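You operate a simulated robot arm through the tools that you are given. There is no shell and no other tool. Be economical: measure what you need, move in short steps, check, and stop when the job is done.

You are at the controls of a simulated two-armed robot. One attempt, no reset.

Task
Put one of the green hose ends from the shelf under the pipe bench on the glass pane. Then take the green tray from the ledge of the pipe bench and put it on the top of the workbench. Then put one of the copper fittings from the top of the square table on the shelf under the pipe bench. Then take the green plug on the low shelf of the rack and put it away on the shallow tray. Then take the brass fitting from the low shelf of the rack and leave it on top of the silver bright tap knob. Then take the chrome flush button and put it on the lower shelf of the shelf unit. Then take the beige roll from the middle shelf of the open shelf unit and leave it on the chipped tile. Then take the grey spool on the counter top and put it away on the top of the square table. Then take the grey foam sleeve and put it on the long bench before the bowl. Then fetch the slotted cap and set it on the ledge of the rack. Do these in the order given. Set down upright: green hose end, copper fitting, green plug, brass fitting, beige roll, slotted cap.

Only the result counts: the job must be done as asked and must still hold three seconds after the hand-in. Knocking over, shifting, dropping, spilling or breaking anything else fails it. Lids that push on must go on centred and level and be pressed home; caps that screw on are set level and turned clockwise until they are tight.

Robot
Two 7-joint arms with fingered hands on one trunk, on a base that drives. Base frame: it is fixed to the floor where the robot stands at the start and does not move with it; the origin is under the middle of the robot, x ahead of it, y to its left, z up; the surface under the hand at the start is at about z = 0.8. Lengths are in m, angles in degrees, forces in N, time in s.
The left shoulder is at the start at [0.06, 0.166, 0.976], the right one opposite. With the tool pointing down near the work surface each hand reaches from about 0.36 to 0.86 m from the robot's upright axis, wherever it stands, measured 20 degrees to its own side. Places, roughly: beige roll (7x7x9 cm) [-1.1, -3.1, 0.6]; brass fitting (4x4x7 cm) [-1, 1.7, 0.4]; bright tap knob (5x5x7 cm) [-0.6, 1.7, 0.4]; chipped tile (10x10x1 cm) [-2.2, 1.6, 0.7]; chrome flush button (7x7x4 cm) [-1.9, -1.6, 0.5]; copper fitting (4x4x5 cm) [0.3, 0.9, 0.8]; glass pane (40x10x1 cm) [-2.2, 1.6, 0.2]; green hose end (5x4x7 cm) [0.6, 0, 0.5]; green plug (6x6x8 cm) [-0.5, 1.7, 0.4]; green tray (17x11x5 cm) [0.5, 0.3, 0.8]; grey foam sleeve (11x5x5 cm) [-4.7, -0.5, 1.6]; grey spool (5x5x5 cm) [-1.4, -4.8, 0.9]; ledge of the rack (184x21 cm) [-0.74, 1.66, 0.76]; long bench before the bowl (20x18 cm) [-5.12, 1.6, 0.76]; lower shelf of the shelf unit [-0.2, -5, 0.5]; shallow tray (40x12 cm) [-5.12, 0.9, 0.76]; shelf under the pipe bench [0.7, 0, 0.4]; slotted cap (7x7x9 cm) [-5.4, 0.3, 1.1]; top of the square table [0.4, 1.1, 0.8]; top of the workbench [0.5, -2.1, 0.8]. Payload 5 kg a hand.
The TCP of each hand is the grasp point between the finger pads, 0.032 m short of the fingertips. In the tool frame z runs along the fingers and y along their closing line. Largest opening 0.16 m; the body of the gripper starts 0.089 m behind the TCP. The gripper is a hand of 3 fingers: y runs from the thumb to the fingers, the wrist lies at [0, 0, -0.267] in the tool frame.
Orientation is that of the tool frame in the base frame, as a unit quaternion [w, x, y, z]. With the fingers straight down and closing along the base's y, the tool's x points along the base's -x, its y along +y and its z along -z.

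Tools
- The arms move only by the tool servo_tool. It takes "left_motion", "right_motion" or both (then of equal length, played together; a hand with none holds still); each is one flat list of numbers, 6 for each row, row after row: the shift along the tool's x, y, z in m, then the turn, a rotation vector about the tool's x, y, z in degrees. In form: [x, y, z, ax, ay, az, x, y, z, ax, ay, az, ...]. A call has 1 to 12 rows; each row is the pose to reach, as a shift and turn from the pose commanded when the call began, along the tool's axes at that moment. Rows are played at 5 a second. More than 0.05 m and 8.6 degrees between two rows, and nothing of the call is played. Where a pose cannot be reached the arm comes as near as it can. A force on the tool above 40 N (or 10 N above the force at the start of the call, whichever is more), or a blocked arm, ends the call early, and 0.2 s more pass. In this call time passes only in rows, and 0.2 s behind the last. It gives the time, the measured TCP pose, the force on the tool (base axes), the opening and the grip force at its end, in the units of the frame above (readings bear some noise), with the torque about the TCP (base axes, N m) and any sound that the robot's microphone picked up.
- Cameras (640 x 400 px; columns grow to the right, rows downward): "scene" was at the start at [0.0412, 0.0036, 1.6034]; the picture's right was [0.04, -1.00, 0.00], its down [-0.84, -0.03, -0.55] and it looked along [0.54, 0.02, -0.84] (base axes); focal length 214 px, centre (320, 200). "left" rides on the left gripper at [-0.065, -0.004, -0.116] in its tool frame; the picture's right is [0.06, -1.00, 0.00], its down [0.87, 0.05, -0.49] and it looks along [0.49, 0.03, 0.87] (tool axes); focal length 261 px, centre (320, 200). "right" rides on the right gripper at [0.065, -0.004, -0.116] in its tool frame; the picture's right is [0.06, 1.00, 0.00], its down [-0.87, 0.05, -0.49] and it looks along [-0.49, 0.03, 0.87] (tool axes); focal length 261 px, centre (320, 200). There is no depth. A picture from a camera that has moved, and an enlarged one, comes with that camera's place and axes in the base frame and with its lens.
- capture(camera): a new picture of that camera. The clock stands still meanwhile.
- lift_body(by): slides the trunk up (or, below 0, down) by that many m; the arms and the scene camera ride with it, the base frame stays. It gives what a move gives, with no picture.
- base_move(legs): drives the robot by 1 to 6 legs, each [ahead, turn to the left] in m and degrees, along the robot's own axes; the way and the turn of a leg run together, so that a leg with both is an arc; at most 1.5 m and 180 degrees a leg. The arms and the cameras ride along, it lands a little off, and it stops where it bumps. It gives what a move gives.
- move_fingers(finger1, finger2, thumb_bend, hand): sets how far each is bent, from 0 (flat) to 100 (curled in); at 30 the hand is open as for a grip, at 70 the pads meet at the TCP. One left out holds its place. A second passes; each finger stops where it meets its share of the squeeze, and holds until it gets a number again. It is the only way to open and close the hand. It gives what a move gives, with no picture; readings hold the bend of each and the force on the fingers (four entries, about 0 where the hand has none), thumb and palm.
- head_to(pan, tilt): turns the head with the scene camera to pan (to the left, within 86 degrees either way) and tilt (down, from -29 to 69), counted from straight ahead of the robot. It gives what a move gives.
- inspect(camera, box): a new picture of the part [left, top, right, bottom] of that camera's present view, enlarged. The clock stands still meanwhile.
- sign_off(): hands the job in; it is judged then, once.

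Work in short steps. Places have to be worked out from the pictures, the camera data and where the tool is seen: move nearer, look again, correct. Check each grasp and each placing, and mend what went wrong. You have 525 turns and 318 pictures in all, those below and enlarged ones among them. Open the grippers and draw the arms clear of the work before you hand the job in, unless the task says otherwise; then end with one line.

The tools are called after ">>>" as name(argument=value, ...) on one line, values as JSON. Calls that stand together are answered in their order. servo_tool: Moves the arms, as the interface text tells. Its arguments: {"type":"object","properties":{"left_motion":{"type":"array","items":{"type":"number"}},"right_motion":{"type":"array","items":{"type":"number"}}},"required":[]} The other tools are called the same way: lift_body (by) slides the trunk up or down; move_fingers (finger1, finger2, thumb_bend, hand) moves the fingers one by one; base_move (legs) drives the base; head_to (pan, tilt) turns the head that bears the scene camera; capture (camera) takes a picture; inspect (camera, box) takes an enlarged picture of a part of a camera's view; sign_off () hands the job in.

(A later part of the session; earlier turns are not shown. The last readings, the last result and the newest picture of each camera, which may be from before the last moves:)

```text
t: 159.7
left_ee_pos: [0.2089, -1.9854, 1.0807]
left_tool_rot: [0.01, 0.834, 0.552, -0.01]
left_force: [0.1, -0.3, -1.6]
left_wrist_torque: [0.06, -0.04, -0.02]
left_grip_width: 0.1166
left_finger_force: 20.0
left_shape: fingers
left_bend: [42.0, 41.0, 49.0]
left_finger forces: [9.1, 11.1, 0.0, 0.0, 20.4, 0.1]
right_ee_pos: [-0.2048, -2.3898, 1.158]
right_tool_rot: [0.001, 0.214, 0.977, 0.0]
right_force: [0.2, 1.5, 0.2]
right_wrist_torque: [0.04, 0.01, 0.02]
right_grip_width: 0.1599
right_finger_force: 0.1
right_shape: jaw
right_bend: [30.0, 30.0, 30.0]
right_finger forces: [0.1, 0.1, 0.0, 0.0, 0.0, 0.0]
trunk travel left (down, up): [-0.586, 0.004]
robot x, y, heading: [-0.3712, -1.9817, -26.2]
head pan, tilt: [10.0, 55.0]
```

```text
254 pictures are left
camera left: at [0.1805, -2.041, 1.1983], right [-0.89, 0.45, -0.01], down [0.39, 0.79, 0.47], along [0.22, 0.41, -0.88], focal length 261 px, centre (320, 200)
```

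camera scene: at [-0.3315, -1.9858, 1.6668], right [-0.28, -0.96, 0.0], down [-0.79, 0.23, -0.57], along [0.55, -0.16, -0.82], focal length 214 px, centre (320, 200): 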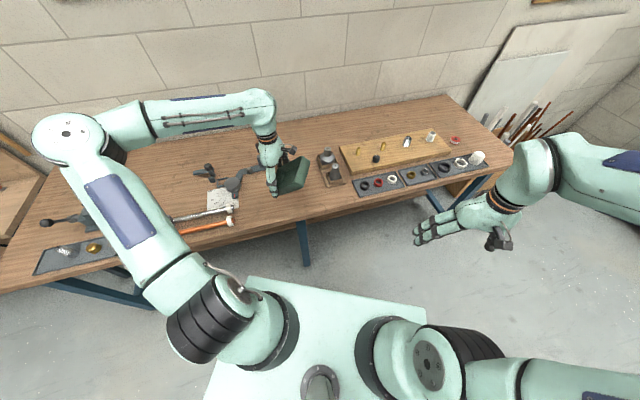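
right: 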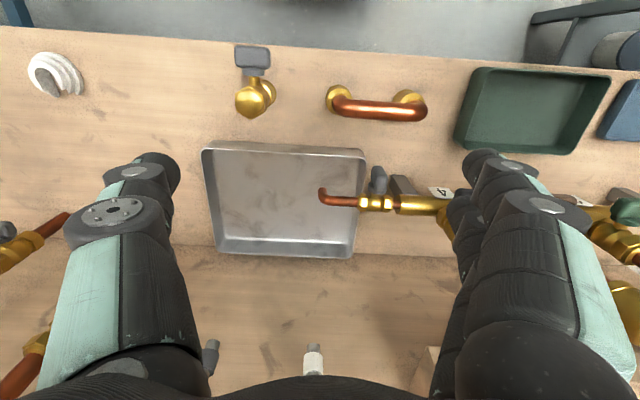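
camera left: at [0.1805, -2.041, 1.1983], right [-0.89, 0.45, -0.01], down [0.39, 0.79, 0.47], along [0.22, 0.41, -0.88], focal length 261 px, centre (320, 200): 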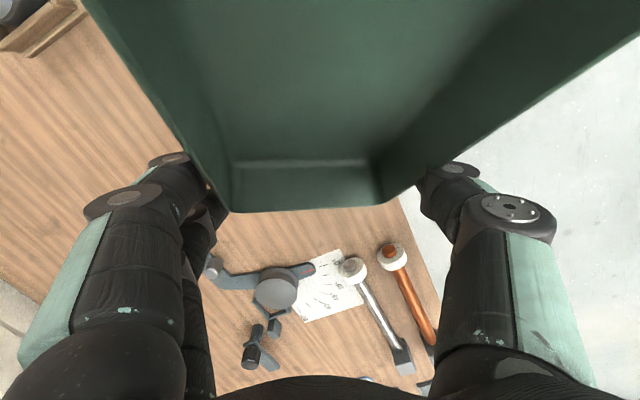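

The tray is tilted ~40° in the grip with its +y end low; it will level itself on contact. Move over the free spot with the long side along y.

>>> servo_tool(left_motion=[0.002, 0.04, 0, 0, 0, -6.5, 0.004, 0.08, 0, 0, 0, -13, 0.006, 0.125, 0, 0, 0, -19.5, 0.008, 0.165, 0, 0, 0, -26])

>>> inspect(camera="scene", box=[180, 110, 380, 235])

>>> capture(camera="left")

```text
t: 160.7
left_ee_pos: [0.3298, -1.9505, 1.0878]
left_tool_rot: [0.008, 0.697, 0.717, -0.013]
left_force: [0.6, -0.2, -1.3]
left_wrist_torque: [0.03, 0.09, -0.04]
left_grip_width: 0.1129
left_finger_force: 17.7
left_shape: fingers
left_bend: [42.0, 41.0, 50.0]
left_finger forces: [8.1, 9.7, 0.0, 0.0, 17.9, 0.0]
left hand out of reach, approached as far as the arm can: row 1, 2, 3, 4
right_ee_pos: [-0.2016, -2.3885, 1.1571]
right_tool_rot: [-0.003, 0.215, 0.977, -0.001]
right_force: [1.8, -0.3, 0.2]
right_wrist_torque: [-0.06, 0.1, 0.01]
right_grip_width: 0.1599
right_finger_force: 0.0
right_shape: jaw
right_bend: [30.0, 30.0, 30.0]
right_finger forces: [0.0, 0.1, 0.0, 0.1, 0.0, 0.0]
trunk travel left (down, up): [-0.586, 0.004]
robot x, y, heading: [-0.3751, -1.9848, -26.0]
head pan, tilt: [10.0, 55.0]
```

```text
3.20 times, centred on (280, 172) of scene
camera zoom: at [-0.3269, -1.9854, 1.6666], right [-0.28, -0.96, 0.0], down [-0.79, 0.23, -0.57], along [0.55, -0.16, -0.82], focal length 686 px, centre (448, 288)
```

zoom: 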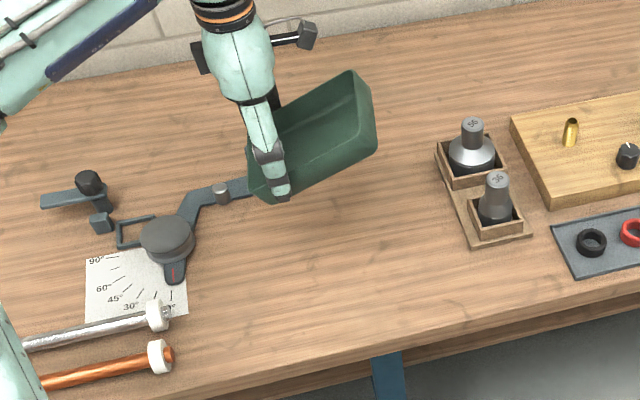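

```text
252 pictures are left
camera left: at [0.3297, -2.0126, 1.2055], right [-1.0, 0.03, 0.01], down [0.03, 0.88, 0.46], along [0.01, 0.46, -0.89], focal length 261 px, centre (320, 200)
```

left: 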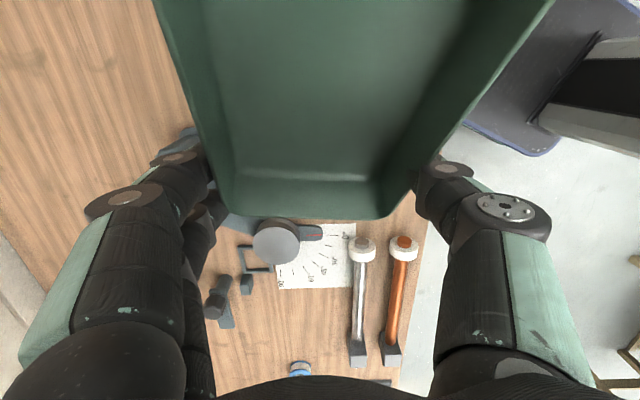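

Turn the base right 10° to bring the tray over the clear patch between gauge and holder.

>>> base_move(legs=[[0, -10], [0.03, 0]])

>>> inspect(camera="scene", box=[180, 110, 380, 235])

>>> capture(camera="left")

```text
t: 161.6
left_ee_pos: [0.3335, -2.0093, 1.0926]
left_tool_rot: [0.017, 0.727, 0.686, -0.005]
left_force: [1.8, 0.2, 0.4]
left_wrist_torque: [0.06, 0.06, 0.02]
left_grip_width: 0.112
left_finger_force: 19.1
left_shape: fingers
left_bend: [43.0, 41.0, 50.0]
left_finger forces: [8.0, 10.6, 0.0, 0.0, 18.7, 0.1]
right_ee_pos: [-0.2409, -2.4044, 1.1578]
right_tool_rot: [0.0, 0.258, 0.966, 0.0]
right_force: [0.3, -0.6, -0.6]
right_wrist_torque: [0.0, 0.08, 0.01]
right_grip_width: 0.16
right_finger_force: 0.0
right_shape: jaw
right_bend: [30.0, 30.0, 30.0]
right_finger forces: [0.0, 0.1, 0.0, 0.0, 0.0, 0.1]
trunk travel left (down, up): [-0.586, 0.004]
robot x, y, heading: [-0.378, -1.98, -30.8]
head pan, tilt: [10.0, 55.0]
stopped in leg 1: the robot was blocked; the commanded pose is now the measured one
```

```text
3.20 times, centred on (280, 172) of scene
camera zoom: at [-0.3315, -1.9908, 1.6667], right [-0.36, -0.93, 0.0], down [-0.77, 0.29, -0.57], along [0.54, -0.2, -0.82], focal length 686 px, centre (448, 288)
```

zoom: 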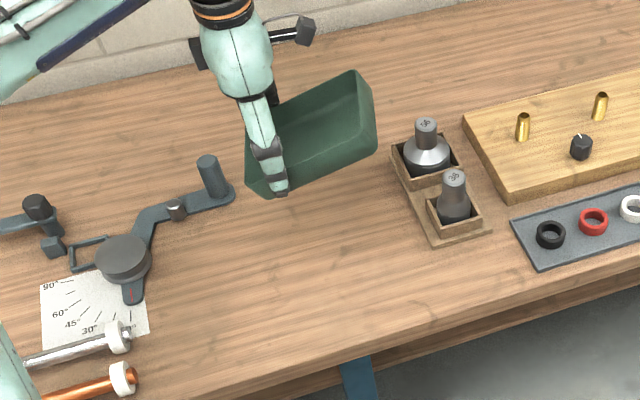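

```text
250 pictures are left
camera left: at [0.3247, -2.0713, 1.2102], right [-0.99, 0.12, -0.02], down [0.1, 0.88, 0.47], along [0.07, 0.46, -0.88], focal length 261 px, centre (320, 200)
```

left: 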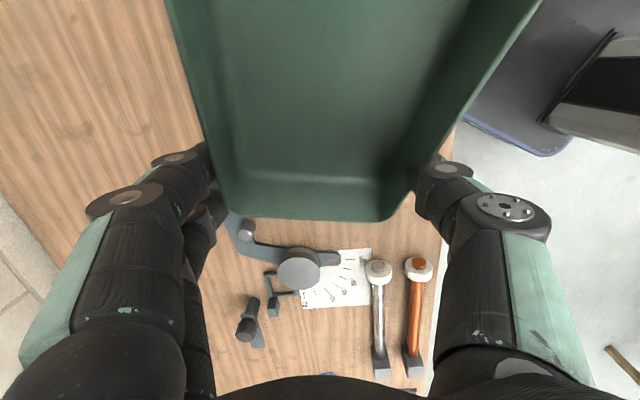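

Blocked — maybe the right elbow touched the shelf unit behind. Undo 4° and look to the right.

>>> base_move(legs=[[0, 4]])

>>> head_to(pan=-80, tilt=45)

>>> capture(camera="scene")

```text
t: 162.5
left_ee_pos: [0.334, -1.9577, 1.0923]
left_tool_rot: [0.016, 0.702, 0.712, -0.004]
left_force: [-0.5, 0.1, -0.8]
left_wrist_torque: [0.02, 0.01, 0.03]
left_grip_width: 0.1119
left_finger_force: 18.1
left_shape: fingers
left_bend: [43.0, 41.0, 50.0]
left_finger forces: [8.0, 10.7, 0.0, 0.0, 18.7, 0.0]
right_ee_pos: [-0.2118, -2.3915, 1.158]
right_tool_rot: [-0.001, 0.224, 0.974, -0.001]
right_force: [1.3, 0.3, -0.4]
right_wrist_torque: [-0.01, 0.02, 0.04]
right_grip_width: 0.1599
right_finger_force: 0.1
right_shape: jaw
right_bend: [30.0, 30.0, 30.0]
right_finger forces: [0.1, 0.0, 0.1, 0.1, 0.0, 0.1]
trunk travel left (down, up): [-0.586, 0.004]
robot x, y, heading: [-0.3739, -1.9783, -26.8]
head pan, tilt: [10.0, 55.0]
```

```text
t: 164.1
left_ee_pos: [0.3329, -1.9591, 1.092]
left_tool_rot: [0.016, 0.703, 0.711, -0.004]
left_force: [0.1, -0.2, -1.3]
left_wrist_torque: [0.12, -0.01, 0.01]
left_grip_width: 0.112
left_finger_force: 18.4
left_shape: fingers
left_bend: [43.0, 41.0, 50.0]
left_finger forces: [7.8, 10.7, 0.0, 0.1, 18.8, 0.0]
right_ee_pos: [-0.2118, -2.3923, 1.1579]
right_tool_rot: [0.0, 0.224, 0.975, 0.0]
right_force: [-0.3, 0.0, -0.5]
right_wrist_torque: [0.01, -0.02, -0.02]
right_grip_width: 0.1599
right_finger_force: 0.1
right_shape: jaw
right_bend: [30.0, 30.0, 30.0]
right_finger forces: [0.1, 0.0, 0.0, 0.1, 0.1, 0.1]
trunk travel left (down, up): [-0.586, 0.004]
robot x, y, heading: [-0.3749, -1.9806, -26.8]
head pan, tilt: [-80.0, 45.0]
```

```text
249 pictures are left
camera scene: at [-0.4241, -2.0433, 1.6802], right [-0.96, 0.29, 0.0], down [0.2, 0.68, -0.71], along [-0.2, -0.68, -0.71], focal length 214 px, centre (320, 200)
```

scene: 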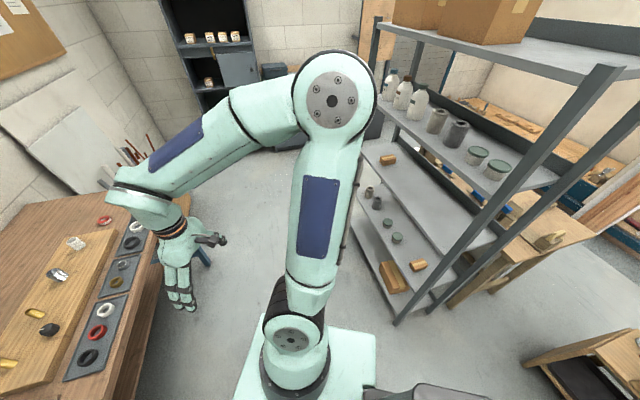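

Indeed the right elbow is next to a shelf post. Drive 0.1 m ahead (away from it), then turn right 6°.

>>> base_move(legs=[[0.09, 0], [0, -6]])

>>> head_to(pan=10, tilt=55)

>>> inspect(camera="scene", box=[180, 110, 380, 235])

```text
t: 165.7
left_ee_pos: [0.4123, -2.0699, 1.0931]
left_tool_rot: [0.018, 0.737, 0.675, -0.004]
left_force: [-0.5, -0.6, -2.7]
left_wrist_torque: [0.1, -0.04, 0.02]
left_grip_width: 0.112
left_finger_force: 18.8
left_shape: fingers
left_bend: [43.0, 41.0, 50.0]
left_finger forces: [7.9, 10.8, 0.1, 0.1, 18.6, 0.1]
right_ee_pos: [-0.1738, -2.4471, 1.1582]
right_tool_rot: [0.0, 0.272, 0.962, 0.001]
right_force: [-0.7, -1.1, -0.7]
right_wrist_torque: [0.01, 0.01, -0.01]
right_grip_width: 0.1599
right_finger_force: 0.0
right_shape: jaw
right_bend: [30.0, 30.0, 30.0]
right_finger forces: [0.0, 0.0, 0.1, 0.1, 0.0, 0.1]
trunk travel left (down, up): [-0.586, 0.004]
robot x, y, heading: [-0.2965, -2.019, -32.5]
head pan, tilt: [-80.0, 45.0]
```

```text
t: 167.4
left_ee_pos: [0.4115, -2.0689, 1.094]
left_tool_rot: [0.018, 0.737, 0.675, -0.005]
left_force: [0.1, 0.2, -2.3]
left_wrist_torque: [0.11, -0.01, 0.04]
left_grip_width: 0.1119
left_finger_force: 19.0
left_shape: fingers
left_bend: [43.0, 41.0, 50.0]
left_finger forces: [7.9, 10.7, 0.0, 0.0, 18.7, 0.0]
right_ee_pos: [-0.1738, -2.448, 1.1589]
right_tool_rot: [-0.001, 0.272, 0.962, -0.001]
right_force: [0.2, 0.0, -0.5]
right_wrist_torque: [0.01, 0.0, -0.01]
right_grip_width: 0.1601
right_finger_force: 0.0
right_shape: jaw
right_bend: [30.0, 30.0, 30.0]
right_finger forces: [0.1, 0.0, 0.1, 0.0, 0.0, 0.0]
trunk travel left (down, up): [-0.586, 0.004]
robot x, y, heading: [-0.2913, -2.0198, -32.5]
head pan, tilt: [10.0, 55.0]
```

```text
3.20 times, centred on (280, 172) of scene
camera zoom: at [-0.2523, -2.0311, 1.6668], right [-0.38, -0.92, 0.0], down [-0.76, 0.31, -0.57], along [0.53, -0.22, -0.82], focal length 686 px, centre (448, 288)
```

zoom: 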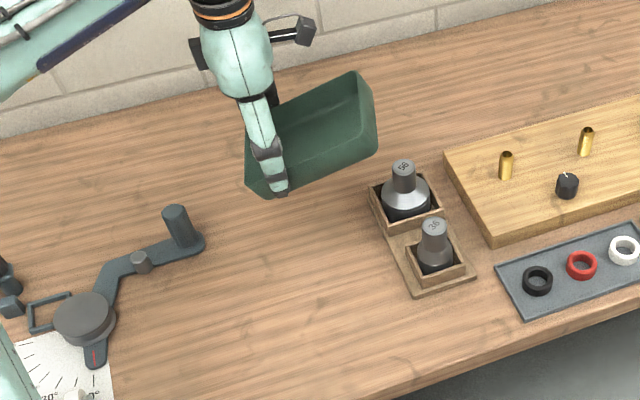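

Projected landing is clear between gauge and holder. Lower 10 cm, then check.

>>> servo_tool(left_motion=[0, 0, 0.03, 0, 0, 0, 0, 0, 0.06, 0, 0, 0, 0, 0, 0.09, 0, 0, 0, 0, 0, 0.11, 0, 0, 0])

>>> inspect(camera="scene", box=[180, 110, 380, 235])

```text
t: 168.4
left_ee_pos: [0.414, -2.0707, 0.9835]
left_tool_rot: [0.017, 0.737, 0.676, -0.004]
left_force: [0.8, -0.9, -1.4]
left_wrist_torque: [0.09, 0.0, -0.01]
left_grip_width: 0.1119
left_finger_force: 18.9
left_shape: fingers
left_bend: [43.0, 41.0, 50.0]
left_finger forces: [7.9, 10.6, 0.0, 0.1, 18.6, 0.0]
right_ee_pos: [-0.1733, -2.4468, 1.1592]
right_tool_rot: [0.0, 0.272, 0.962, 0.0]
right_force: [0.1, 0.3, -0.5]
right_wrist_torque: [0.01, 0.0, -0.01]
right_grip_width: 0.16
right_finger_force: 0.1
right_shape: jaw
right_bend: [30.0, 30.0, 30.0]
right_finger forces: [0.0, 0.0, 0.0, 0.0, 0.0, 0.1]
trunk travel left (down, up): [-0.586, 0.004]
robot x, y, heading: [-0.2981, -2.0182, -32.6]
head pan, tilt: [10.0, 55.0]
```

```text
3.20 times, centred on (280, 172) of scene
camera zoom: at [-0.2521, -2.0312, 1.6668], right [-0.38, -0.92, 0.0], down [-0.76, 0.31, -0.57], along [0.53, -0.22, -0.82], focal length 686 px, centre (448, 288)
```

zoom: 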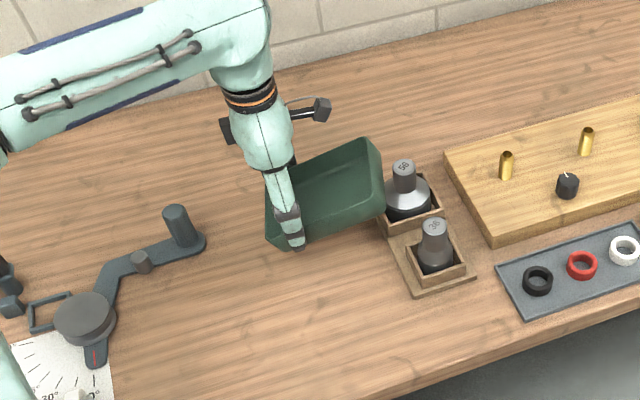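

The grip point is nearer the low end, so the tray will extend further right. Shift 4 cm left and lower more.

>>> servo_tool(left_motion=[0.02, -0.005, 0, 0, 0, 0, 0.04, -0.01, 0.0, 0, 0, 0, 0.04, -0.01, 0.02, 0, 0, 0, 0.04, -0.01, 0.04, 0, 0, 0])

>>> inspect(camera="scene", box=[180, 110, 380, 235])

```text
t: 169.4
left_ee_pos: [0.409, -2.0335, 0.9405]
left_tool_rot: [0.017, 0.737, 0.676, -0.004]
left_force: [0.7, 0.0, -2.0]
left_wrist_torque: [0.08, -0.05, 0.0]
left_grip_width: 0.1118
left_finger_force: 18.3
left_shape: fingers
left_bend: [43.0, 41.0, 50.0]
left_finger forces: [7.8, 10.6, 0.2, 0.1, 18.6, 0.0]
right_ee_pos: [-0.1721, -2.4475, 1.1581]
right_tool_rot: [0.0, 0.272, 0.962, 0.0]
right_force: [-0.3, -0.8, -0.2]
right_wrist_torque: [-0.02, 0.0, -0.01]
right_grip_width: 0.1599
right_finger_force: 0.1
right_shape: jaw
right_bend: [30.0, 30.0, 30.0]
right_finger forces: [0.0, 0.0, 0.1, 0.0, 0.0, 0.1]
trunk travel left (down, up): [-0.586, 0.004]
robot x, y, heading: [-0.2971, -2.0221, -32.5]
head pan, tilt: [10.0, 55.0]
```

```text
3.20 times, centred on (280, 172) of scene
camera zoom: at [-0.2521, -2.0309, 1.6668], right [-0.38, -0.92, 0.0], down [-0.76, 0.31, -0.57], along [0.53, -0.22, -0.82], focal length 686 px, centre (448, 288)
```

zoom: 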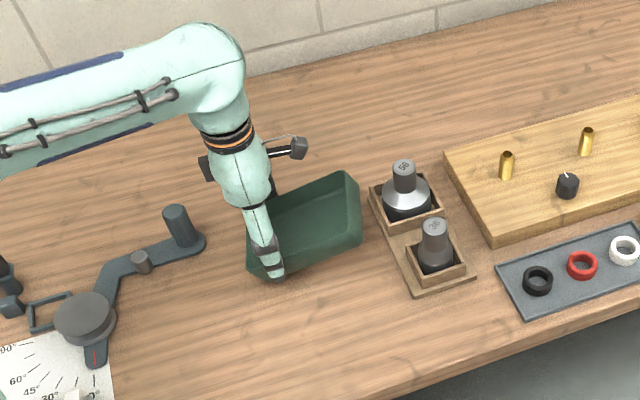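

Continue down in small steps until contact.

>>> servo_tool(left_motion=[0, 0, 0.01, 0, 0, 0, 0, 0, 0.02, 0, 0, 0, 0, 0, 0.03, 0, 0, 0, 0, 0, 0.04, 0, 0, 0, 0, 0, 0.05, 0, 0, 0])

>>> inspect(camera="scene", box=[180, 110, 380, 235])

```text
t: 170.6
left_ee_pos: [0.4079, -2.0362, 0.896]
left_tool_rot: [0.019, 0.738, 0.675, -0.004]
left_force: [-0.7, -1.3, 32.4]
left_wrist_torque: [-0.09, -0.12, -0.52]
left_grip_width: 0.1123
left_finger_force: 21.3
left_shape: fingers
left_bend: [43.0, 41.0, 50.0]
left_finger forces: [8.9, 11.5, 0.0, 0.1, 22.6, 0.1]
right_ee_pos: [-0.1758, -2.447, 1.1587]
right_tool_rot: [0.002, 0.272, 0.962, 0.001]
right_force: [0.3, 0.2, -0.4]
right_wrist_torque: [-0.01, 0.0, -0.03]
right_grip_width: 0.1598
right_finger_force: 0.0
right_shape: jaw
right_bend: [30.0, 30.0, 30.0]
right_finger forces: [0.0, 0.0, 0.1, 0.0, 0.1, 0.0]
trunk travel left (down, up): [-0.586, 0.004]
robot x, y, heading: [-0.2914, -2.0194, -32.5]
head pan, tilt: [10.0, 55.0]
```

```text
3.20 times, centred on (280, 172) of scene
camera zoom: at [-0.2558, -2.031, 1.6675], right [-0.38, -0.92, 0.0], down [-0.76, 0.31, -0.58], along [0.53, -0.22, -0.82], focal length 686 px, centre (448, 288)
```

zoom: 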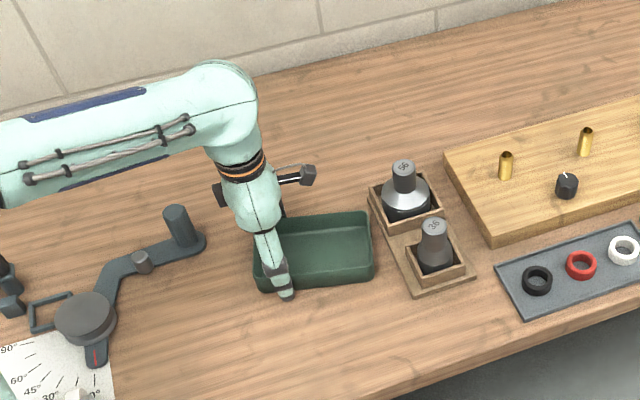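

The tray levelled flat on the bench. Ease up slightly and open.

>>> servo_tool(left_motion=[0, 0, -0.012, 0, 0, 0])

>>> move_fingers(hand="left", finger1=32, finger2=32, thumb_bend=36)

>>> servo_tool(left_motion=[0, 0, -0.04, 0, 0, 0, 0, 0, -0.08, 0, 0, 0, 0, 0, -0.12, 0, 0, 0, 0, 0, -0.16, 0, 0, 0])

>>> inspect(camera="scene", box=[180, 110, 380, 235])

```text
t: 171.0
left_ee_pos: [0.4074, -2.032, 0.902]
left_tool_rot: [0.016, 0.736, 0.677, -0.005]
left_force: [-0.3, -0.2, -1.5]
left_wrist_torque: [0.05, -0.03, 0.01]
left_grip_width: 0.1126
left_finger_force: 19.1
left_shape: fingers
left_bend: [43.0, 41.0, 50.0]
left_finger forces: [8.6, 10.8, 0.0, 0.0, 19.5, 0.1]
right_ee_pos: [-0.1722, -2.447, 1.157]
right_tool_rot: [0.002, 0.272, 0.962, -0.001]
right_force: [0.2, 0.0, -0.9]
right_wrist_torque: [0.0, -0.02, 0.03]
right_grip_width: 0.1598
right_finger_force: 0.2
right_shape: jaw
right_bend: [30.0, 30.0, 30.0]
right_finger forces: [0.0, 0.0, 0.1, 0.0, 0.0, 0.0]
trunk travel left (down, up): [-0.586, 0.004]
robot x, y, heading: [-0.2971, -2.0171, -32.3]
head pan, tilt: [10.0, 55.0]
```

```text
t: 172.0
left_ee_pos: [0.4077, -2.0343, 0.9038]
left_tool_rot: [0.017, 0.737, 0.675, -0.005]
left_force: [-0.3, -0.6, 0.8]
left_wrist_torque: [-0.02, 0.03, -0.02]
left_grip_width: 0.1516
left_finger_force: 0.1
left_shape: fingers
left_bend: [32.0, 32.0, 36.0]
left_finger forces: [0.0, 0.0, 0.1, 0.0, 0.0, 0.0]
right_ee_pos: [-0.1733, -2.4479, 1.1584]
right_tool_rot: [0.0, 0.272, 0.962, 0.0]
right_force: [-1.1, 0.3, -0.3]
right_wrist_torque: [-0.01, 0.01, 0.0]
right_grip_width: 0.1599
right_finger_force: 0.0
right_shape: jaw
right_bend: [30.0, 30.0, 30.0]
right_finger forces: [0.0, 0.0, 0.0, 0.1, 0.0, 0.0]
trunk travel left (down, up): [-0.586, 0.004]
robot x, y, heading: [-0.2978, -2.0245, -32.3]
head pan, tilt: [10.0, 55.0]
```

```text
t: 173.0
left_ee_pos: [0.4065, -2.0313, 1.0623]
left_tool_rot: [0.016, 0.737, 0.676, -0.005]
left_force: [0.5, 0.8, -0.3]
left_wrist_torque: [-0.01, -0.02, 0.01]
left_grip_width: 0.152
left_finger_force: 0.1
left_shape: fingers
left_bend: [32.0, 32.0, 36.0]
left_finger forces: [0.1, 0.1, 0.0, 0.1, 0.1, 0.0]
right_ee_pos: [-0.174, -2.4479, 1.158]
right_tool_rot: [0.001, 0.273, 0.962, -0.001]
right_force: [-0.3, -0.5, 0.0]
right_wrist_torque: [-0.01, -0.02, 0.01]
right_grip_width: 0.16
right_finger_force: 0.1
right_shape: jaw
right_bend: [30.0, 30.0, 30.0]
right_finger forces: [0.0, 0.0, 0.1, 0.0, 0.1, 0.0]
trunk travel left (down, up): [-0.586, 0.004]
robot x, y, heading: [-0.2947, -2.0218, -32.6]
head pan, tilt: [10.0, 55.0]
```

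```text
3.20 times, centred on (280, 172) of scene
camera zoom: at [-0.253, -2.0312, 1.6667], right [-0.38, -0.92, 0.0], down [-0.76, 0.31, -0.57], along [0.53, -0.22, -0.82], focal length 686 px, centre (448, 288)
```

zoom: 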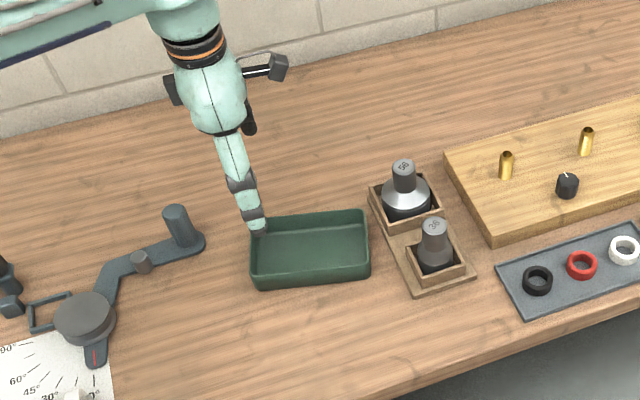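

Job 2 done. Retract the left hand and drive north toward the square table.

>>> servo_tool(left_motion=[0, -0.05, -0.02, 0, 0, 0, 0, -0.1, -0.04, 0, 0, 0, 0, -0.15, -0.04, 0, 0, 0, 0, -0.2, -0.04, 0, 0, 0])

>>> base_move(legs=[[0, 128.5], [1.4, 0], [1.2, 0]])

>>> base_move(legs=[[0, -96]])

>>> head_to(pan=15, tilt=40)

>>> capture(camera="scene")

```text
refused: row 1 steps farther than a row can; nothing moved
```

```text
t: 191.2
left_ee_pos: [-0.8634, 1.1615, 1.0625]
left_tool_rot: [0.012, -0.265, 0.964, 0.012]
left_force: [-0.2, 0.1, -0.6]
left_wrist_torque: [-0.01, 0.01, -0.01]
left_grip_width: 0.1519
left_finger_force: 0.1
left_shape: fingers
left_bend: [32.0, 32.0, 36.0]
left_finger forces: [0.0, 0.0, 0.1, 0.0, 0.0, 0.0]
right_ee_pos: [-0.1872, 0.9325, 1.1595]
right_tool_rot: [0.0, 0.731, -0.682, 0.001]
right_force: [-0.2, -0.1, 0.2]
right_wrist_torque: [0.01, 0.03, 0.03]
right_grip_width: 0.16
right_finger_force: 0.0
right_shape: jaw
right_bend: [30.0, 30.0, 30.0]
right_finger forces: [0.0, 0.0, 0.1, 0.1, 0.1, 0.0]
trunk travel left (down, up): [-0.586, 0.004]
robot x, y, heading: [-0.464, 0.5832, 93.4]
head pan, tilt: [10.0, 55.0]
```

```text
t: 195.8
left_ee_pos: [0.1514, 0.9231, 1.0616]
left_tool_rot: [0.018, 0.539, 0.842, 0.0]
left_force: [-0.1, 0.7, 0.5]
left_wrist_torque: [0.0, 0.05, 0.03]
left_grip_width: 0.1518
left_finger_force: 0.1
left_shape: fingers
left_bend: [32.0, 32.0, 36.0]
left_finger forces: [0.0, 0.0, 0.0, 0.0, 0.0, 0.1]
right_ee_pos: [-0.1462, 0.2736, 1.159]
right_tool_rot: [0.001, 0.016, 1.0, 0.0]
right_force: [0.8, 0.3, -1.0]
right_wrist_torque: [-0.01, -0.01, -0.01]
right_grip_width: 0.16
right_finger_force: 0.1
right_shape: jaw
right_bend: [30.0, 30.0, 30.0]
right_finger forces: [0.0, 0.0, 0.0, 0.1, 0.0, 0.0]
trunk travel left (down, up): [-0.586, 0.004]
robot x, y, heading: [-0.4598, 0.5843, -2.7]
head pan, tilt: [10.0, 55.0]
```

```text
t: 196.5
left_ee_pos: [0.1502, 0.9233, 1.0618]
left_tool_rot: [0.018, 0.539, 0.842, 0.0]
left_force: [0.0, 0.6, -0.1]
left_wrist_torque: [0.0, 0.01, -0.02]
left_grip_width: 0.1522
left_finger_force: 0.1
left_shape: fingers
left_bend: [32.0, 32.0, 36.0]
left_finger forces: [0.1, 0.0, 0.0, 0.0, 0.1, 0.0]
right_ee_pos: [-0.1466, 0.2744, 1.1572]
right_tool_rot: [0.001, 0.016, 1.0, 0.0]
right_force: [-0.1, 0.5, 0.4]
right_wrist_torque: [0.03, 0.0, 0.03]
right_grip_width: 0.1599
right_finger_force: 0.1
right_shape: jaw
right_bend: [30.0, 30.0, 30.0]
right_finger forces: [0.0, 0.0, 0.0, 0.0, 0.0, 0.1]
trunk travel left (down, up): [-0.586, 0.004]
robot x, y, heading: [-0.4662, 0.5844, -2.8]
head pan, tilt: [15.0, 40.0]
```

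```text
243 pictures are left
camera scene: at [-0.4093, 0.6053, 1.6874], right [0.21, -0.98, 0.0], down [-0.63, -0.14, -0.77], along [0.75, 0.16, -0.64], focal length 214 px, centre (320, 200)
```

scene: 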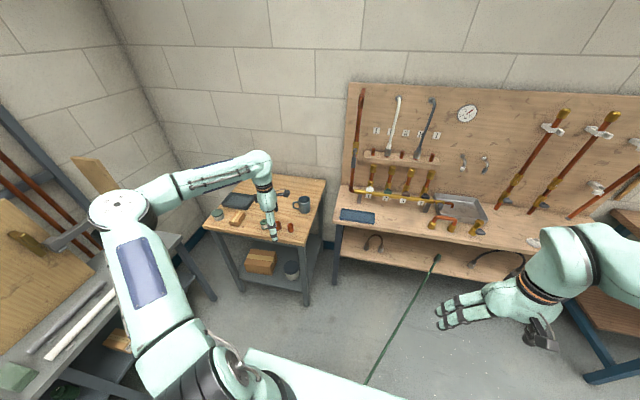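

The retract was refused (step too long) but the drive was fine. Back off 0.25 m and zoom on the table.

>>> base_move(legs=[[-0.3, 0]])

>>> capture(camera="scene")

>>> inspect(camera="scene", box=[200, 150, 360, 250])

```text
t: 198.5
left_ee_pos: [-0.1436, 0.9367, 1.0624]
left_tool_rot: [0.018, 0.54, 0.842, 0.0]
left_force: [-0.4, -0.3, 0.5]
left_wrist_torque: [0.0, -0.01, -0.01]
left_grip_width: 0.1523
left_finger_force: 0.1
left_shape: fingers
left_bend: [32.0, 32.0, 36.0]
left_finger forces: [0.0, 0.0, 0.1, 0.0, 0.0, 0.1]
right_ee_pos: [-0.4429, 0.289, 1.1588]
right_tool_rot: [0.001, 0.016, 1.0, -0.001]
right_force: [0.7, 0.2, -1.2]
right_wrist_torque: [-0.02, -0.07, -0.01]
right_grip_width: 0.1599
right_finger_force: 0.0
right_shape: jaw
right_bend: [30.0, 30.0, 30.0]
right_finger forces: [0.1, 0.0, 0.0, 0.1, 0.1, 0.1]
trunk travel left (down, up): [-0.586, 0.004]
robot x, y, heading: [-0.7586, 0.597, -2.7]
head pan, tilt: [15.0, 40.0]
```

```text
242 pictures are left
camera scene: at [-0.7057, 0.6194, 1.6876], right [0.21, -0.98, 0.0], down [-0.63, -0.14, -0.77], along [0.75, 0.16, -0.64], focal length 214 px, centre (320, 200)
```

scene: 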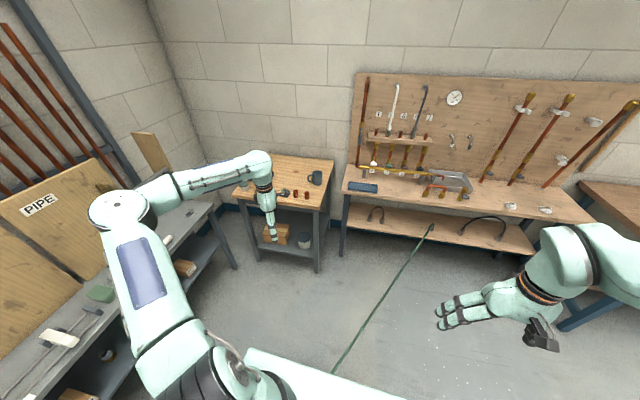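

```text
4.00 times, centred on (280, 200) of scene
camera zoom: at [-0.7057, 0.6194, 1.6876], right [0.21, -0.98, 0.0], down [-0.63, -0.14, -0.77], along [0.75, 0.16, -0.64], focal length 858 px, centre (480, 200)
```

zoom: 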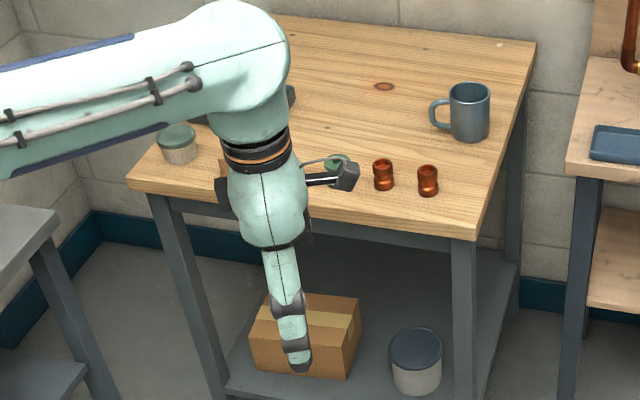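

Fittings at ≈ (0.347, 0.931) and (0.344, 1.007). I'll grasp the right one horizontally; first yaw the left hand back to straight.

>>> servo_tool(left_motion=[0, 0, 0, 0, 0, -8, 0, 0, 0, 0, 0, -16, 0, 0, 0, 0, 0, -24, 0, 0, 0, 0, 0, -32, 0, 0, 0, 0, 0, -40, 0, 0, 0, 0, 0, -48, 0, 0, 0, 0, 0, -56, 0, 0, 0, 0, 0, -62])

>>> servo_tool(left_motion=[-0.01, -0.01, 0, 0, -8.2, 0, -0.02, -0.02, 0, 0, -16.4, 0, -0.03, -0.03, 0, 0, -24.6, 0, -0.04, -0.04, 0, 0, -32.8, 0, -0.05, -0.06, 0, 0, -41, 0, -0.06, -0.08, 0, 0, -49.2, 0, -0.07, -0.1, 0, 0, -57.4, 0, -0.08, -0.12, 0, 0, -65.6, 0, -0.085, -0.14, 0, 0, -73.8, 0, -0.09, -0.16, 0, 0, -82, 0, -0.09, -0.17, 0, 0, -90, 0])

```text
t: 200.3
left_ee_pos: [-0.1431, 0.9378, 1.0609]
left_tool_rot: [0.015, 0.027, 0.999, -0.009]
left_force: [0.0, 0.7, -0.4]
left_wrist_torque: [0.03, -0.01, -0.04]
left_grip_width: 0.1522
left_finger_force: 0.1
left_shape: fingers
left_bend: [32.0, 32.0, 36.0]
left_finger forces: [0.0, 0.0, 0.0, 0.1, 0.0, 0.0]
right_ee_pos: [-0.4418, 0.2889, 1.1586]
right_tool_rot: [0.001, 0.017, 1.0, 0.0]
right_force: [0.1, -0.3, -0.4]
right_wrist_torque: [-0.04, 0.0, 0.04]
right_grip_width: 0.1598
right_finger_force: 0.0
right_shape: jaw
right_bend: [30.0, 30.0, 30.0]
right_finger forces: [0.0, 0.0, 0.0, 0.0, 0.0, 0.0]
trunk travel left (down, up): [-0.586, 0.004]
robot x, y, heading: [-0.757, 0.6052, -2.5]
head pan, tilt: [15.0, 40.0]
```

```text
t: 202.7
left_ee_pos: [-0.0617, 0.7622, 1.0686]
left_tool_rot: [0.718, 0.014, 0.696, -0.027]
left_force: [0.2, 0.4, -0.2]
left_wrist_torque: [0.01, -0.01, -0.02]
left_grip_width: 0.152
left_finger_force: 0.0
left_shape: fingers
left_bend: [32.0, 32.0, 36.0]
left_finger forces: [0.0, 0.0, 0.1, 0.0, 0.0, 0.0]
right_ee_pos: [-0.4408, 0.2871, 1.1579]
right_tool_rot: [0.0, 0.017, 1.0, 0.0]
right_force: [0.7, -1.0, -0.2]
right_wrist_torque: [0.04, 0.01, 0.03]
right_grip_width: 0.1597
right_finger_force: 0.1
right_shape: jaw
right_bend: [30.0, 30.0, 30.0]
right_finger forces: [0.1, 0.1, 0.0, 0.0, 0.1, 0.0]
trunk travel left (down, up): [-0.586, 0.004]
robot x, y, heading: [-0.759, 0.5982, -2.7]
head pan, tilt: [15.0, 40.0]
```

Good horizontal pose. Turn base left 3°, shift the hand left 13 cm, lower the trunk 0.2 m, then view.

>>> base_move(legs=[[0, 3]])

>>> servo_tool(left_motion=[0, 0.03, 0, 0, 0.6, 0, 0, 0.06, 0, 0, 1.2, 0, 0, 0.1, 0, 0, 1.8, 0, 0, 0.13, 0, 0, 1.8, 0])

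>>> lift_body(by=-0.2)

>>> capture(camera="left")

```text
t: 203.6
left_ee_pos: [-0.0734, 0.8003, 1.0666]
left_tool_rot: [0.718, -0.004, 0.696, -0.009]
left_force: [-0.4, 1.2, 0.0]
left_wrist_torque: [0.01, -0.02, -0.01]
left_grip_width: 0.1519
left_finger_force: 0.0
left_shape: fingers
left_bend: [32.0, 32.0, 36.0]
left_finger forces: [0.0, 0.1, 0.0, 0.0, 0.1, 0.0]
right_ee_pos: [-0.4263, 0.3065, 1.1581]
right_tool_rot: [0.0, -0.009, 1.0, 0.0]
right_force: [0.7, 0.8, 1.2]
right_wrist_torque: [-0.04, 0.0, -0.04]
right_grip_width: 0.16
right_finger_force: 0.1
right_shape: jaw
right_bend: [30.0, 30.0, 30.0]
right_finger forces: [0.0, 0.1, 0.0, 0.0, 0.0, 0.0]
trunk travel left (down, up): [-0.586, 0.004]
robot x, y, heading: [-0.7581, 0.5954, 0.1]
head pan, tilt: [15.0, 40.0]
```

```text
t: 204.6
left_ee_pos: [-0.0717, 0.9329, 1.0655]
left_tool_rot: [0.707, -0.003, 0.707, -0.009]
left_force: [0.2, -0.4, 0.7]
left_wrist_torque: [0.0, 0.0, 0.02]
left_grip_width: 0.1521
left_finger_force: 0.0
left_shape: fingers
left_bend: [32.0, 32.0, 36.0]
left_finger forces: [0.0, 0.0, 0.0, 0.0, 0.1, 0.0]
right_ee_pos: [-0.4264, 0.3051, 1.1588]
right_tool_rot: [0.001, -0.008, 1.0, 0.0]
right_force: [0.2, 0.1, -0.4]
right_wrist_torque: [-0.02, -0.02, 0.03]
right_grip_width: 0.16
right_finger_force: 0.0
right_shape: jaw
right_bend: [30.0, 30.0, 30.0]
right_finger forces: [0.0, 0.0, 0.0, 0.1, 0.1, 0.1]
trunk travel left (down, up): [-0.586, 0.004]
robot x, y, heading: [-0.7567, 0.6018, 0.2]
head pan, tilt: [15.0, 40.0]
```

```text
t: 206.7
left_ee_pos: [-0.0723, 0.9341, 0.8646]
left_tool_rot: [0.707, -0.003, 0.707, -0.01]
left_force: [0.5, 0.0, 0.5]
left_wrist_torque: [0.01, -0.03, 0.01]
left_grip_width: 0.1521
left_finger_force: 0.1
left_shape: fingers
left_bend: [32.0, 32.0, 36.0]
left_finger forces: [0.1, 0.0, 0.0, 0.1, 0.0, 0.1]
right_ee_pos: [-0.4267, 0.3057, 0.9588]
right_tool_rot: [0.001, -0.009, 1.0, 0.0]
right_force: [-0.1, 0.2, -0.4]
right_wrist_torque: [0.0, 0.0, 0.0]
right_grip_width: 0.16
right_finger_force: 0.0
right_shape: jaw
right_bend: [30.0, 30.0, 30.0]
right_finger forces: [0.1, 0.0, 0.1, 0.1, 0.1, 0.0]
trunk travel left (down, up): [-0.386, 0.204]
robot x, y, heading: [-0.7589, 0.6009, -0.1]
head pan, tilt: [15.0, 40.0]
```

```text
240 pictures are left
camera left: at [-0.1866, 0.9297, 0.9307], right [-0.01, -1.0, -0.04], down [-0.49, 0.04, -0.87], along [0.87, 0.02, -0.49], focal length 261 px, centre (320, 200)
```

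left: 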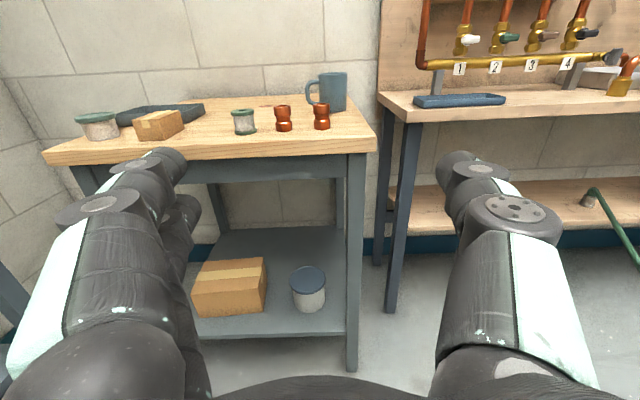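

Fitting B at ≈ (0.35, 0.932), table z≈0.795. Narrow the hand to bend 54 and drive 0.3 m closer.

>>> move_fingers(hand="left", finger1=55, finger2=55, thumb_bend=52)

>>> base_move(legs=[[0.29, 0]])

>>> capture(camera="left")

```text
t: 207.7
left_ee_pos: [-0.0715, 0.9328, 0.8651]
left_tool_rot: [0.707, -0.004, 0.707, -0.008]
left_force: [-0.2, -0.9, -0.9]
left_wrist_torque: [0.01, -0.01, 0.01]
left_grip_width: 0.0738
left_finger_force: 0.0
left_shape: fingers
left_bend: [55.0, 55.0, 52.0]
left_finger forces: [0.1, 0.0, 0.0, 0.0, 0.1, 0.0]
right_ee_pos: [-0.427, 0.3058, 0.9603]
right_tool_rot: [0.001, -0.009, 1.0, -0.001]
right_force: [0.1, -0.6, 0.6]
right_wrist_torque: [0.02, 0.0, -0.04]
right_grip_width: 0.16
right_finger_force: 0.1
right_shape: jaw
right_bend: [30.0, 30.0, 30.0]
right_finger forces: [0.0, 0.0, 0.0, 0.1, 0.0, 0.0]
trunk travel left (down, up): [-0.386, 0.204]
robot x, y, heading: [-0.757, 0.598, 0.0]
head pan, tilt: [15.0, 40.0]
```

```text
t: 209.8
left_ee_pos: [0.2301, 0.9311, 0.8656]
left_tool_rot: [0.707, -0.003, 0.708, -0.009]
left_force: [-0.5, 0.1, 0.3]
left_wrist_torque: [0.01, 0.0, 0.02]
left_grip_width: 0.0737
left_finger_force: 0.0
left_shape: fingers
left_bend: [55.0, 55.0, 52.0]
left_finger forces: [0.1, 0.1, 0.0, 0.1, 0.0, 0.1]
right_ee_pos: [-0.1258, 0.3036, 0.9594]
right_tool_rot: [0.0, -0.008, 1.0, 0.0]
right_force: [-0.3, -0.4, 0.6]
right_wrist_torque: [0.0, 0.03, 0.0]
right_grip_width: 0.1598
right_finger_force: 0.1
right_shape: jaw
right_bend: [30.0, 30.0, 30.0]
right_finger forces: [0.0, 0.1, 0.0, 0.0, 0.1, 0.0]
trunk travel left (down, up): [-0.386, 0.204]
robot x, y, heading: [-0.4589, 0.5962, 0.1]
head pan, tilt: [15.0, 40.0]
```

```text
239 pictures are left
camera left: at [0.1155, 0.9283, 0.9304], right [-0.01, -1.0, -0.04], down [-0.49, 0.04, -0.87], along [0.87, 0.01, -0.49], focal length 261 px, centre (320, 200)
```

left: 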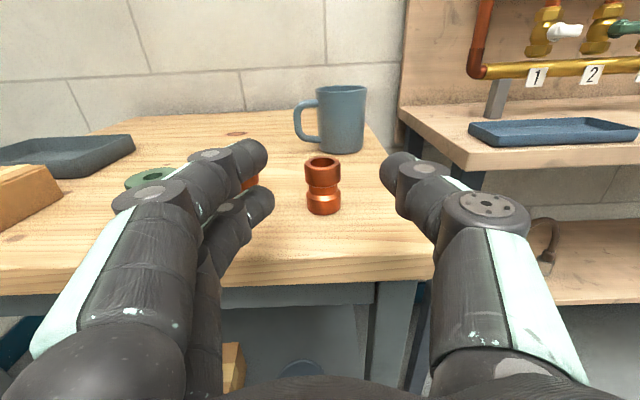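

B at ≈ (0.342, 0.929); aligned. Lower 3.4 cm and drive in 0.1 m.

>>> lift_body(by=-0.034)

>>> base_move(legs=[[0.095, 0]])

>>> capture(camera="left")

```text
t: 210.6
left_ee_pos: [0.2297, 0.9307, 0.8313]
left_tool_rot: [0.707, -0.003, 0.707, -0.008]
left_force: [-0.4, -0.2, 0.0]
left_wrist_torque: [0.02, 0.03, -0.03]
left_grip_width: 0.0736
left_finger_force: 0.1
left_shape: fingers
left_bend: [55.0, 55.0, 52.0]
left_finger forces: [0.0, 0.1, 0.0, 0.0, 0.0, 0.1]
right_ee_pos: [-0.1269, 0.3036, 0.9247]
right_tool_rot: [0.001, -0.008, 1.0, 0.0]
right_force: [-0.3, -0.2, -0.2]
right_wrist_torque: [-0.01, -0.01, 0.03]
right_grip_width: 0.1599
right_finger_force: 0.1
right_shape: jaw
right_bend: [30.0, 30.0, 30.0]
right_finger forces: [0.0, 0.0, 0.1, 0.0, 0.1, 0.0]
trunk travel left (down, up): [-0.352, 0.238]
robot x, y, heading: [-0.4562, 0.598, -0.1]
head pan, tilt: [15.0, 40.0]
```

```text
t: 211.7
left_ee_pos: [0.3258, 0.9323, 0.831]
left_tool_rot: [0.707, -0.004, 0.708, -0.009]
left_force: [0.3, 0.3, 0.1]
left_wrist_torque: [-0.02, 0.02, 0.03]
left_grip_width: 0.0738
left_finger_force: 0.1
left_shape: fingers
left_bend: [55.0, 55.0, 52.0]
left_finger forces: [0.0, 0.0, 0.0, 0.0, 0.0, 0.0]
right_ee_pos: [-0.0298, 0.3037, 0.9237]
right_tool_rot: [0.0, -0.008, 1.0, 0.0]
right_force: [0.1, -0.6, 0.3]
right_wrist_torque: [0.0, 0.02, -0.01]
right_grip_width: 0.1597
right_finger_force: 0.0
right_shape: jaw
right_bend: [30.0, 30.0, 30.0]
right_finger forces: [0.1, 0.0, 0.1, 0.0, 0.0, 0.0]
trunk travel left (down, up): [-0.352, 0.238]
robot x, y, heading: [-0.362, 0.6008, 0.2]
head pan, tilt: [15.0, 40.0]
```

```text
238 pictures are left
camera left: at [0.211, 0.9287, 0.8963], right [-0.01, -1.0, -0.04], down [-0.49, 0.04, -0.87], along [0.87, 0.01, -0.49], focal length 261 px, centre (320, 200)
```

left: 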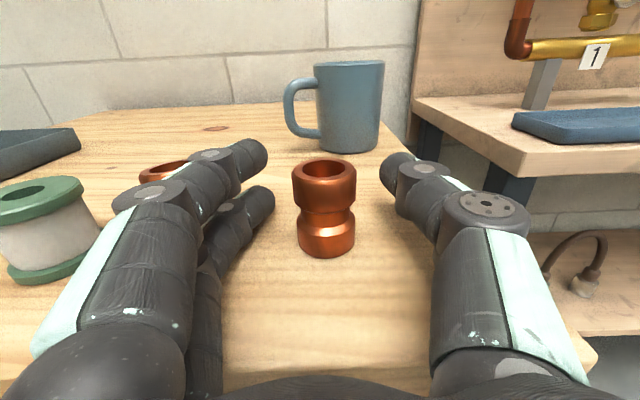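

Nearly there; advance 1 cm with the arm and close.

>>> servo_tool(left_motion=[0, 0, 0.009, 0, 0, 0])

>>> move_fingers(hand="left", finger1=72, finger2=72, thumb_bend=72)

>>> capture(camera="left")

```text
t: 212.1
left_ee_pos: [0.3344, 0.9304, 0.8302]
left_tool_rot: [0.707, -0.004, 0.707, -0.008]
left_force: [-0.1, 0.3, -0.7]
left_wrist_torque: [0.0, 0.01, -0.01]
left_grip_width: 0.0738
left_finger_force: 0.0
left_shape: fingers
left_bend: [55.0, 55.0, 52.0]
left_finger forces: [0.1, 0.0, 0.1, 0.0, 0.1, 0.0]
right_ee_pos: [-0.0301, 0.3045, 0.9248]
right_tool_rot: [0.001, -0.008, 1.0, 0.0]
right_force: [0.8, -0.9, -0.6]
right_wrist_torque: [0.02, 0.0, 0.0]
right_grip_width: 0.16
right_finger_force: 0.0
right_shape: jaw
right_bend: [30.0, 30.0, 30.0]
right_finger forces: [0.0, 0.0, 0.1, 0.1, 0.0, 0.0]
trunk travel left (down, up): [-0.352, 0.238]
robot x, y, heading: [-0.3589, 0.6016, 0.0]
head pan, tilt: [15.0, 40.0]
```

```text
t: 213.1
left_ee_pos: [0.3326, 0.9311, 0.8305]
left_tool_rot: [0.707, -0.004, 0.707, -0.008]
left_force: [-0.5, 0.0, -0.6]
left_wrist_torque: [-0.02, 0.05, -0.03]
left_grip_width: 0.007
left_finger_force: 0.0
left_shape: fingers
left_bend: [72.0, 72.0, 72.0]
left_finger forces: [0.0, 0.0, 0.0, 0.0, 0.2, 0.0]
right_ee_pos: [-0.031, 0.3039, 0.925]
right_tool_rot: [0.0, -0.008, 1.0, 0.0]
right_force: [1.1, 0.1, 0.3]
right_wrist_torque: [-0.01, -0.01, -0.03]
right_grip_width: 0.1599
right_finger_force: 0.1
right_shape: jaw
right_bend: [30.0, 30.0, 30.0]
right_finger forces: [0.0, 0.1, 0.1, 0.0, 0.1, 0.0]
trunk travel left (down, up): [-0.352, 0.238]
robot x, y, heading: [-0.364, 0.5975, -0.0]
head pan, tilt: [15.0, 40.0]
```

```text
237 pictures are left
camera left: at [0.219, 0.9282, 0.8963], right [-0.01, -1.0, -0.04], down [-0.49, 0.04, -0.87], along [0.87, 0.01, -0.49], focal length 261 px, centre (320, 200)
```

left: 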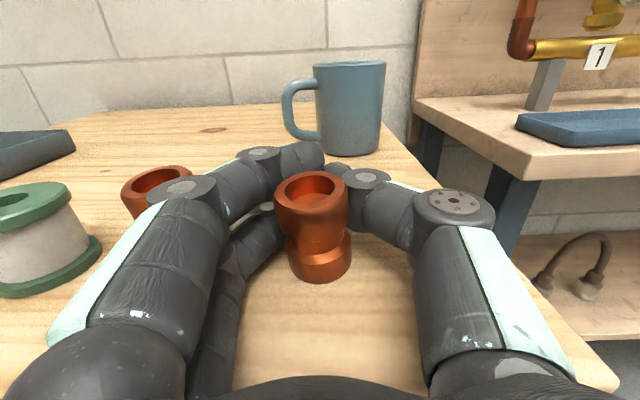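

It slipped inward (the tips closed behind it). Reopen, retract 2.6 cm so it sits further out in the pads, and close again.

>>> move_fingers(hand="left", finger1=55, finger2=55, thumb_bend=53)

>>> servo_tool(left_motion=[0, -0.002, -0.013, 0, 0, 0, 0, -0.004, -0.026, 0, 0, 0])

>>> capture(camera="left")

```text
t: 214.1
left_ee_pos: [0.3335, 0.9305, 0.8309]
left_tool_rot: [0.707, -0.003, 0.707, -0.009]
left_force: [0.0, 1.2, 0.2]
left_wrist_torque: [0.01, 0.03, -0.01]
left_grip_width: 0.0705
left_finger_force: 0.0
left_shape: fingers
left_bend: [55.0, 55.0, 53.0]
left_finger forces: [0.0, 0.0, 0.0, 0.0, 0.1, 0.0]
right_ee_pos: [-0.0295, 0.3051, 0.9249]
right_tool_rot: [0.0, -0.007, 1.0, 0.0]
right_force: [0.0, -0.2, 0.5]
right_wrist_torque: [0.01, -0.03, -0.02]
right_grip_width: 0.16
right_finger_force: 0.0
right_shape: jaw
right_bend: [30.0, 30.0, 30.0]
right_finger forces: [0.0, 0.0, 0.0, 0.0, 0.0, 0.0]
trunk travel left (down, up): [-0.352, 0.238]
robot x, y, heading: [-0.3616, 0.5986, 0.1]
head pan, tilt: [15.0, 40.0]
```

```text
t: 214.7
left_ee_pos: [0.3078, 0.9275, 0.8327]
left_tool_rot: [0.707, -0.005, 0.707, -0.007]
left_force: [-0.1, 0.2, -0.9]
left_wrist_torque: [-0.02, 0.01, 0.0]
left_grip_width: 0.0707
left_finger_force: 0.0
left_shape: fingers
left_bend: [55.0, 55.0, 53.0]
left_finger forces: [0.0, 0.0, 0.0, 0.0, 0.1, 0.0]
right_ee_pos: [-0.0307, 0.3041, 0.9242]
right_tool_rot: [0.001, -0.009, 1.0, -0.001]
right_force: [-0.4, 0.0, 0.7]
right_wrist_torque: [0.0, 0.04, 0.01]
right_grip_width: 0.1599
right_finger_force: 0.1
right_shape: jaw
right_bend: [30.0, 30.0, 30.0]
right_finger forces: [0.0, 0.0, 0.1, 0.0, 0.0, 0.0]
trunk travel left (down, up): [-0.352, 0.238]
robot x, y, heading: [-0.358, 0.5955, -0.2]
head pan, tilt: [15.0, 40.0]
```

```text
236 pictures are left
camera left: at [0.193, 0.925, 0.8973], right [-0.01, -1.0, -0.04], down [-0.49, 0.04, -0.87], along [0.87, 0.02, -0.49], focal length 261 px, centre (320, 200)
```

left: 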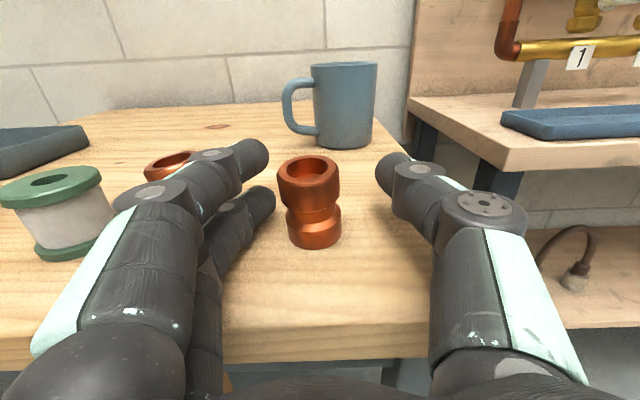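

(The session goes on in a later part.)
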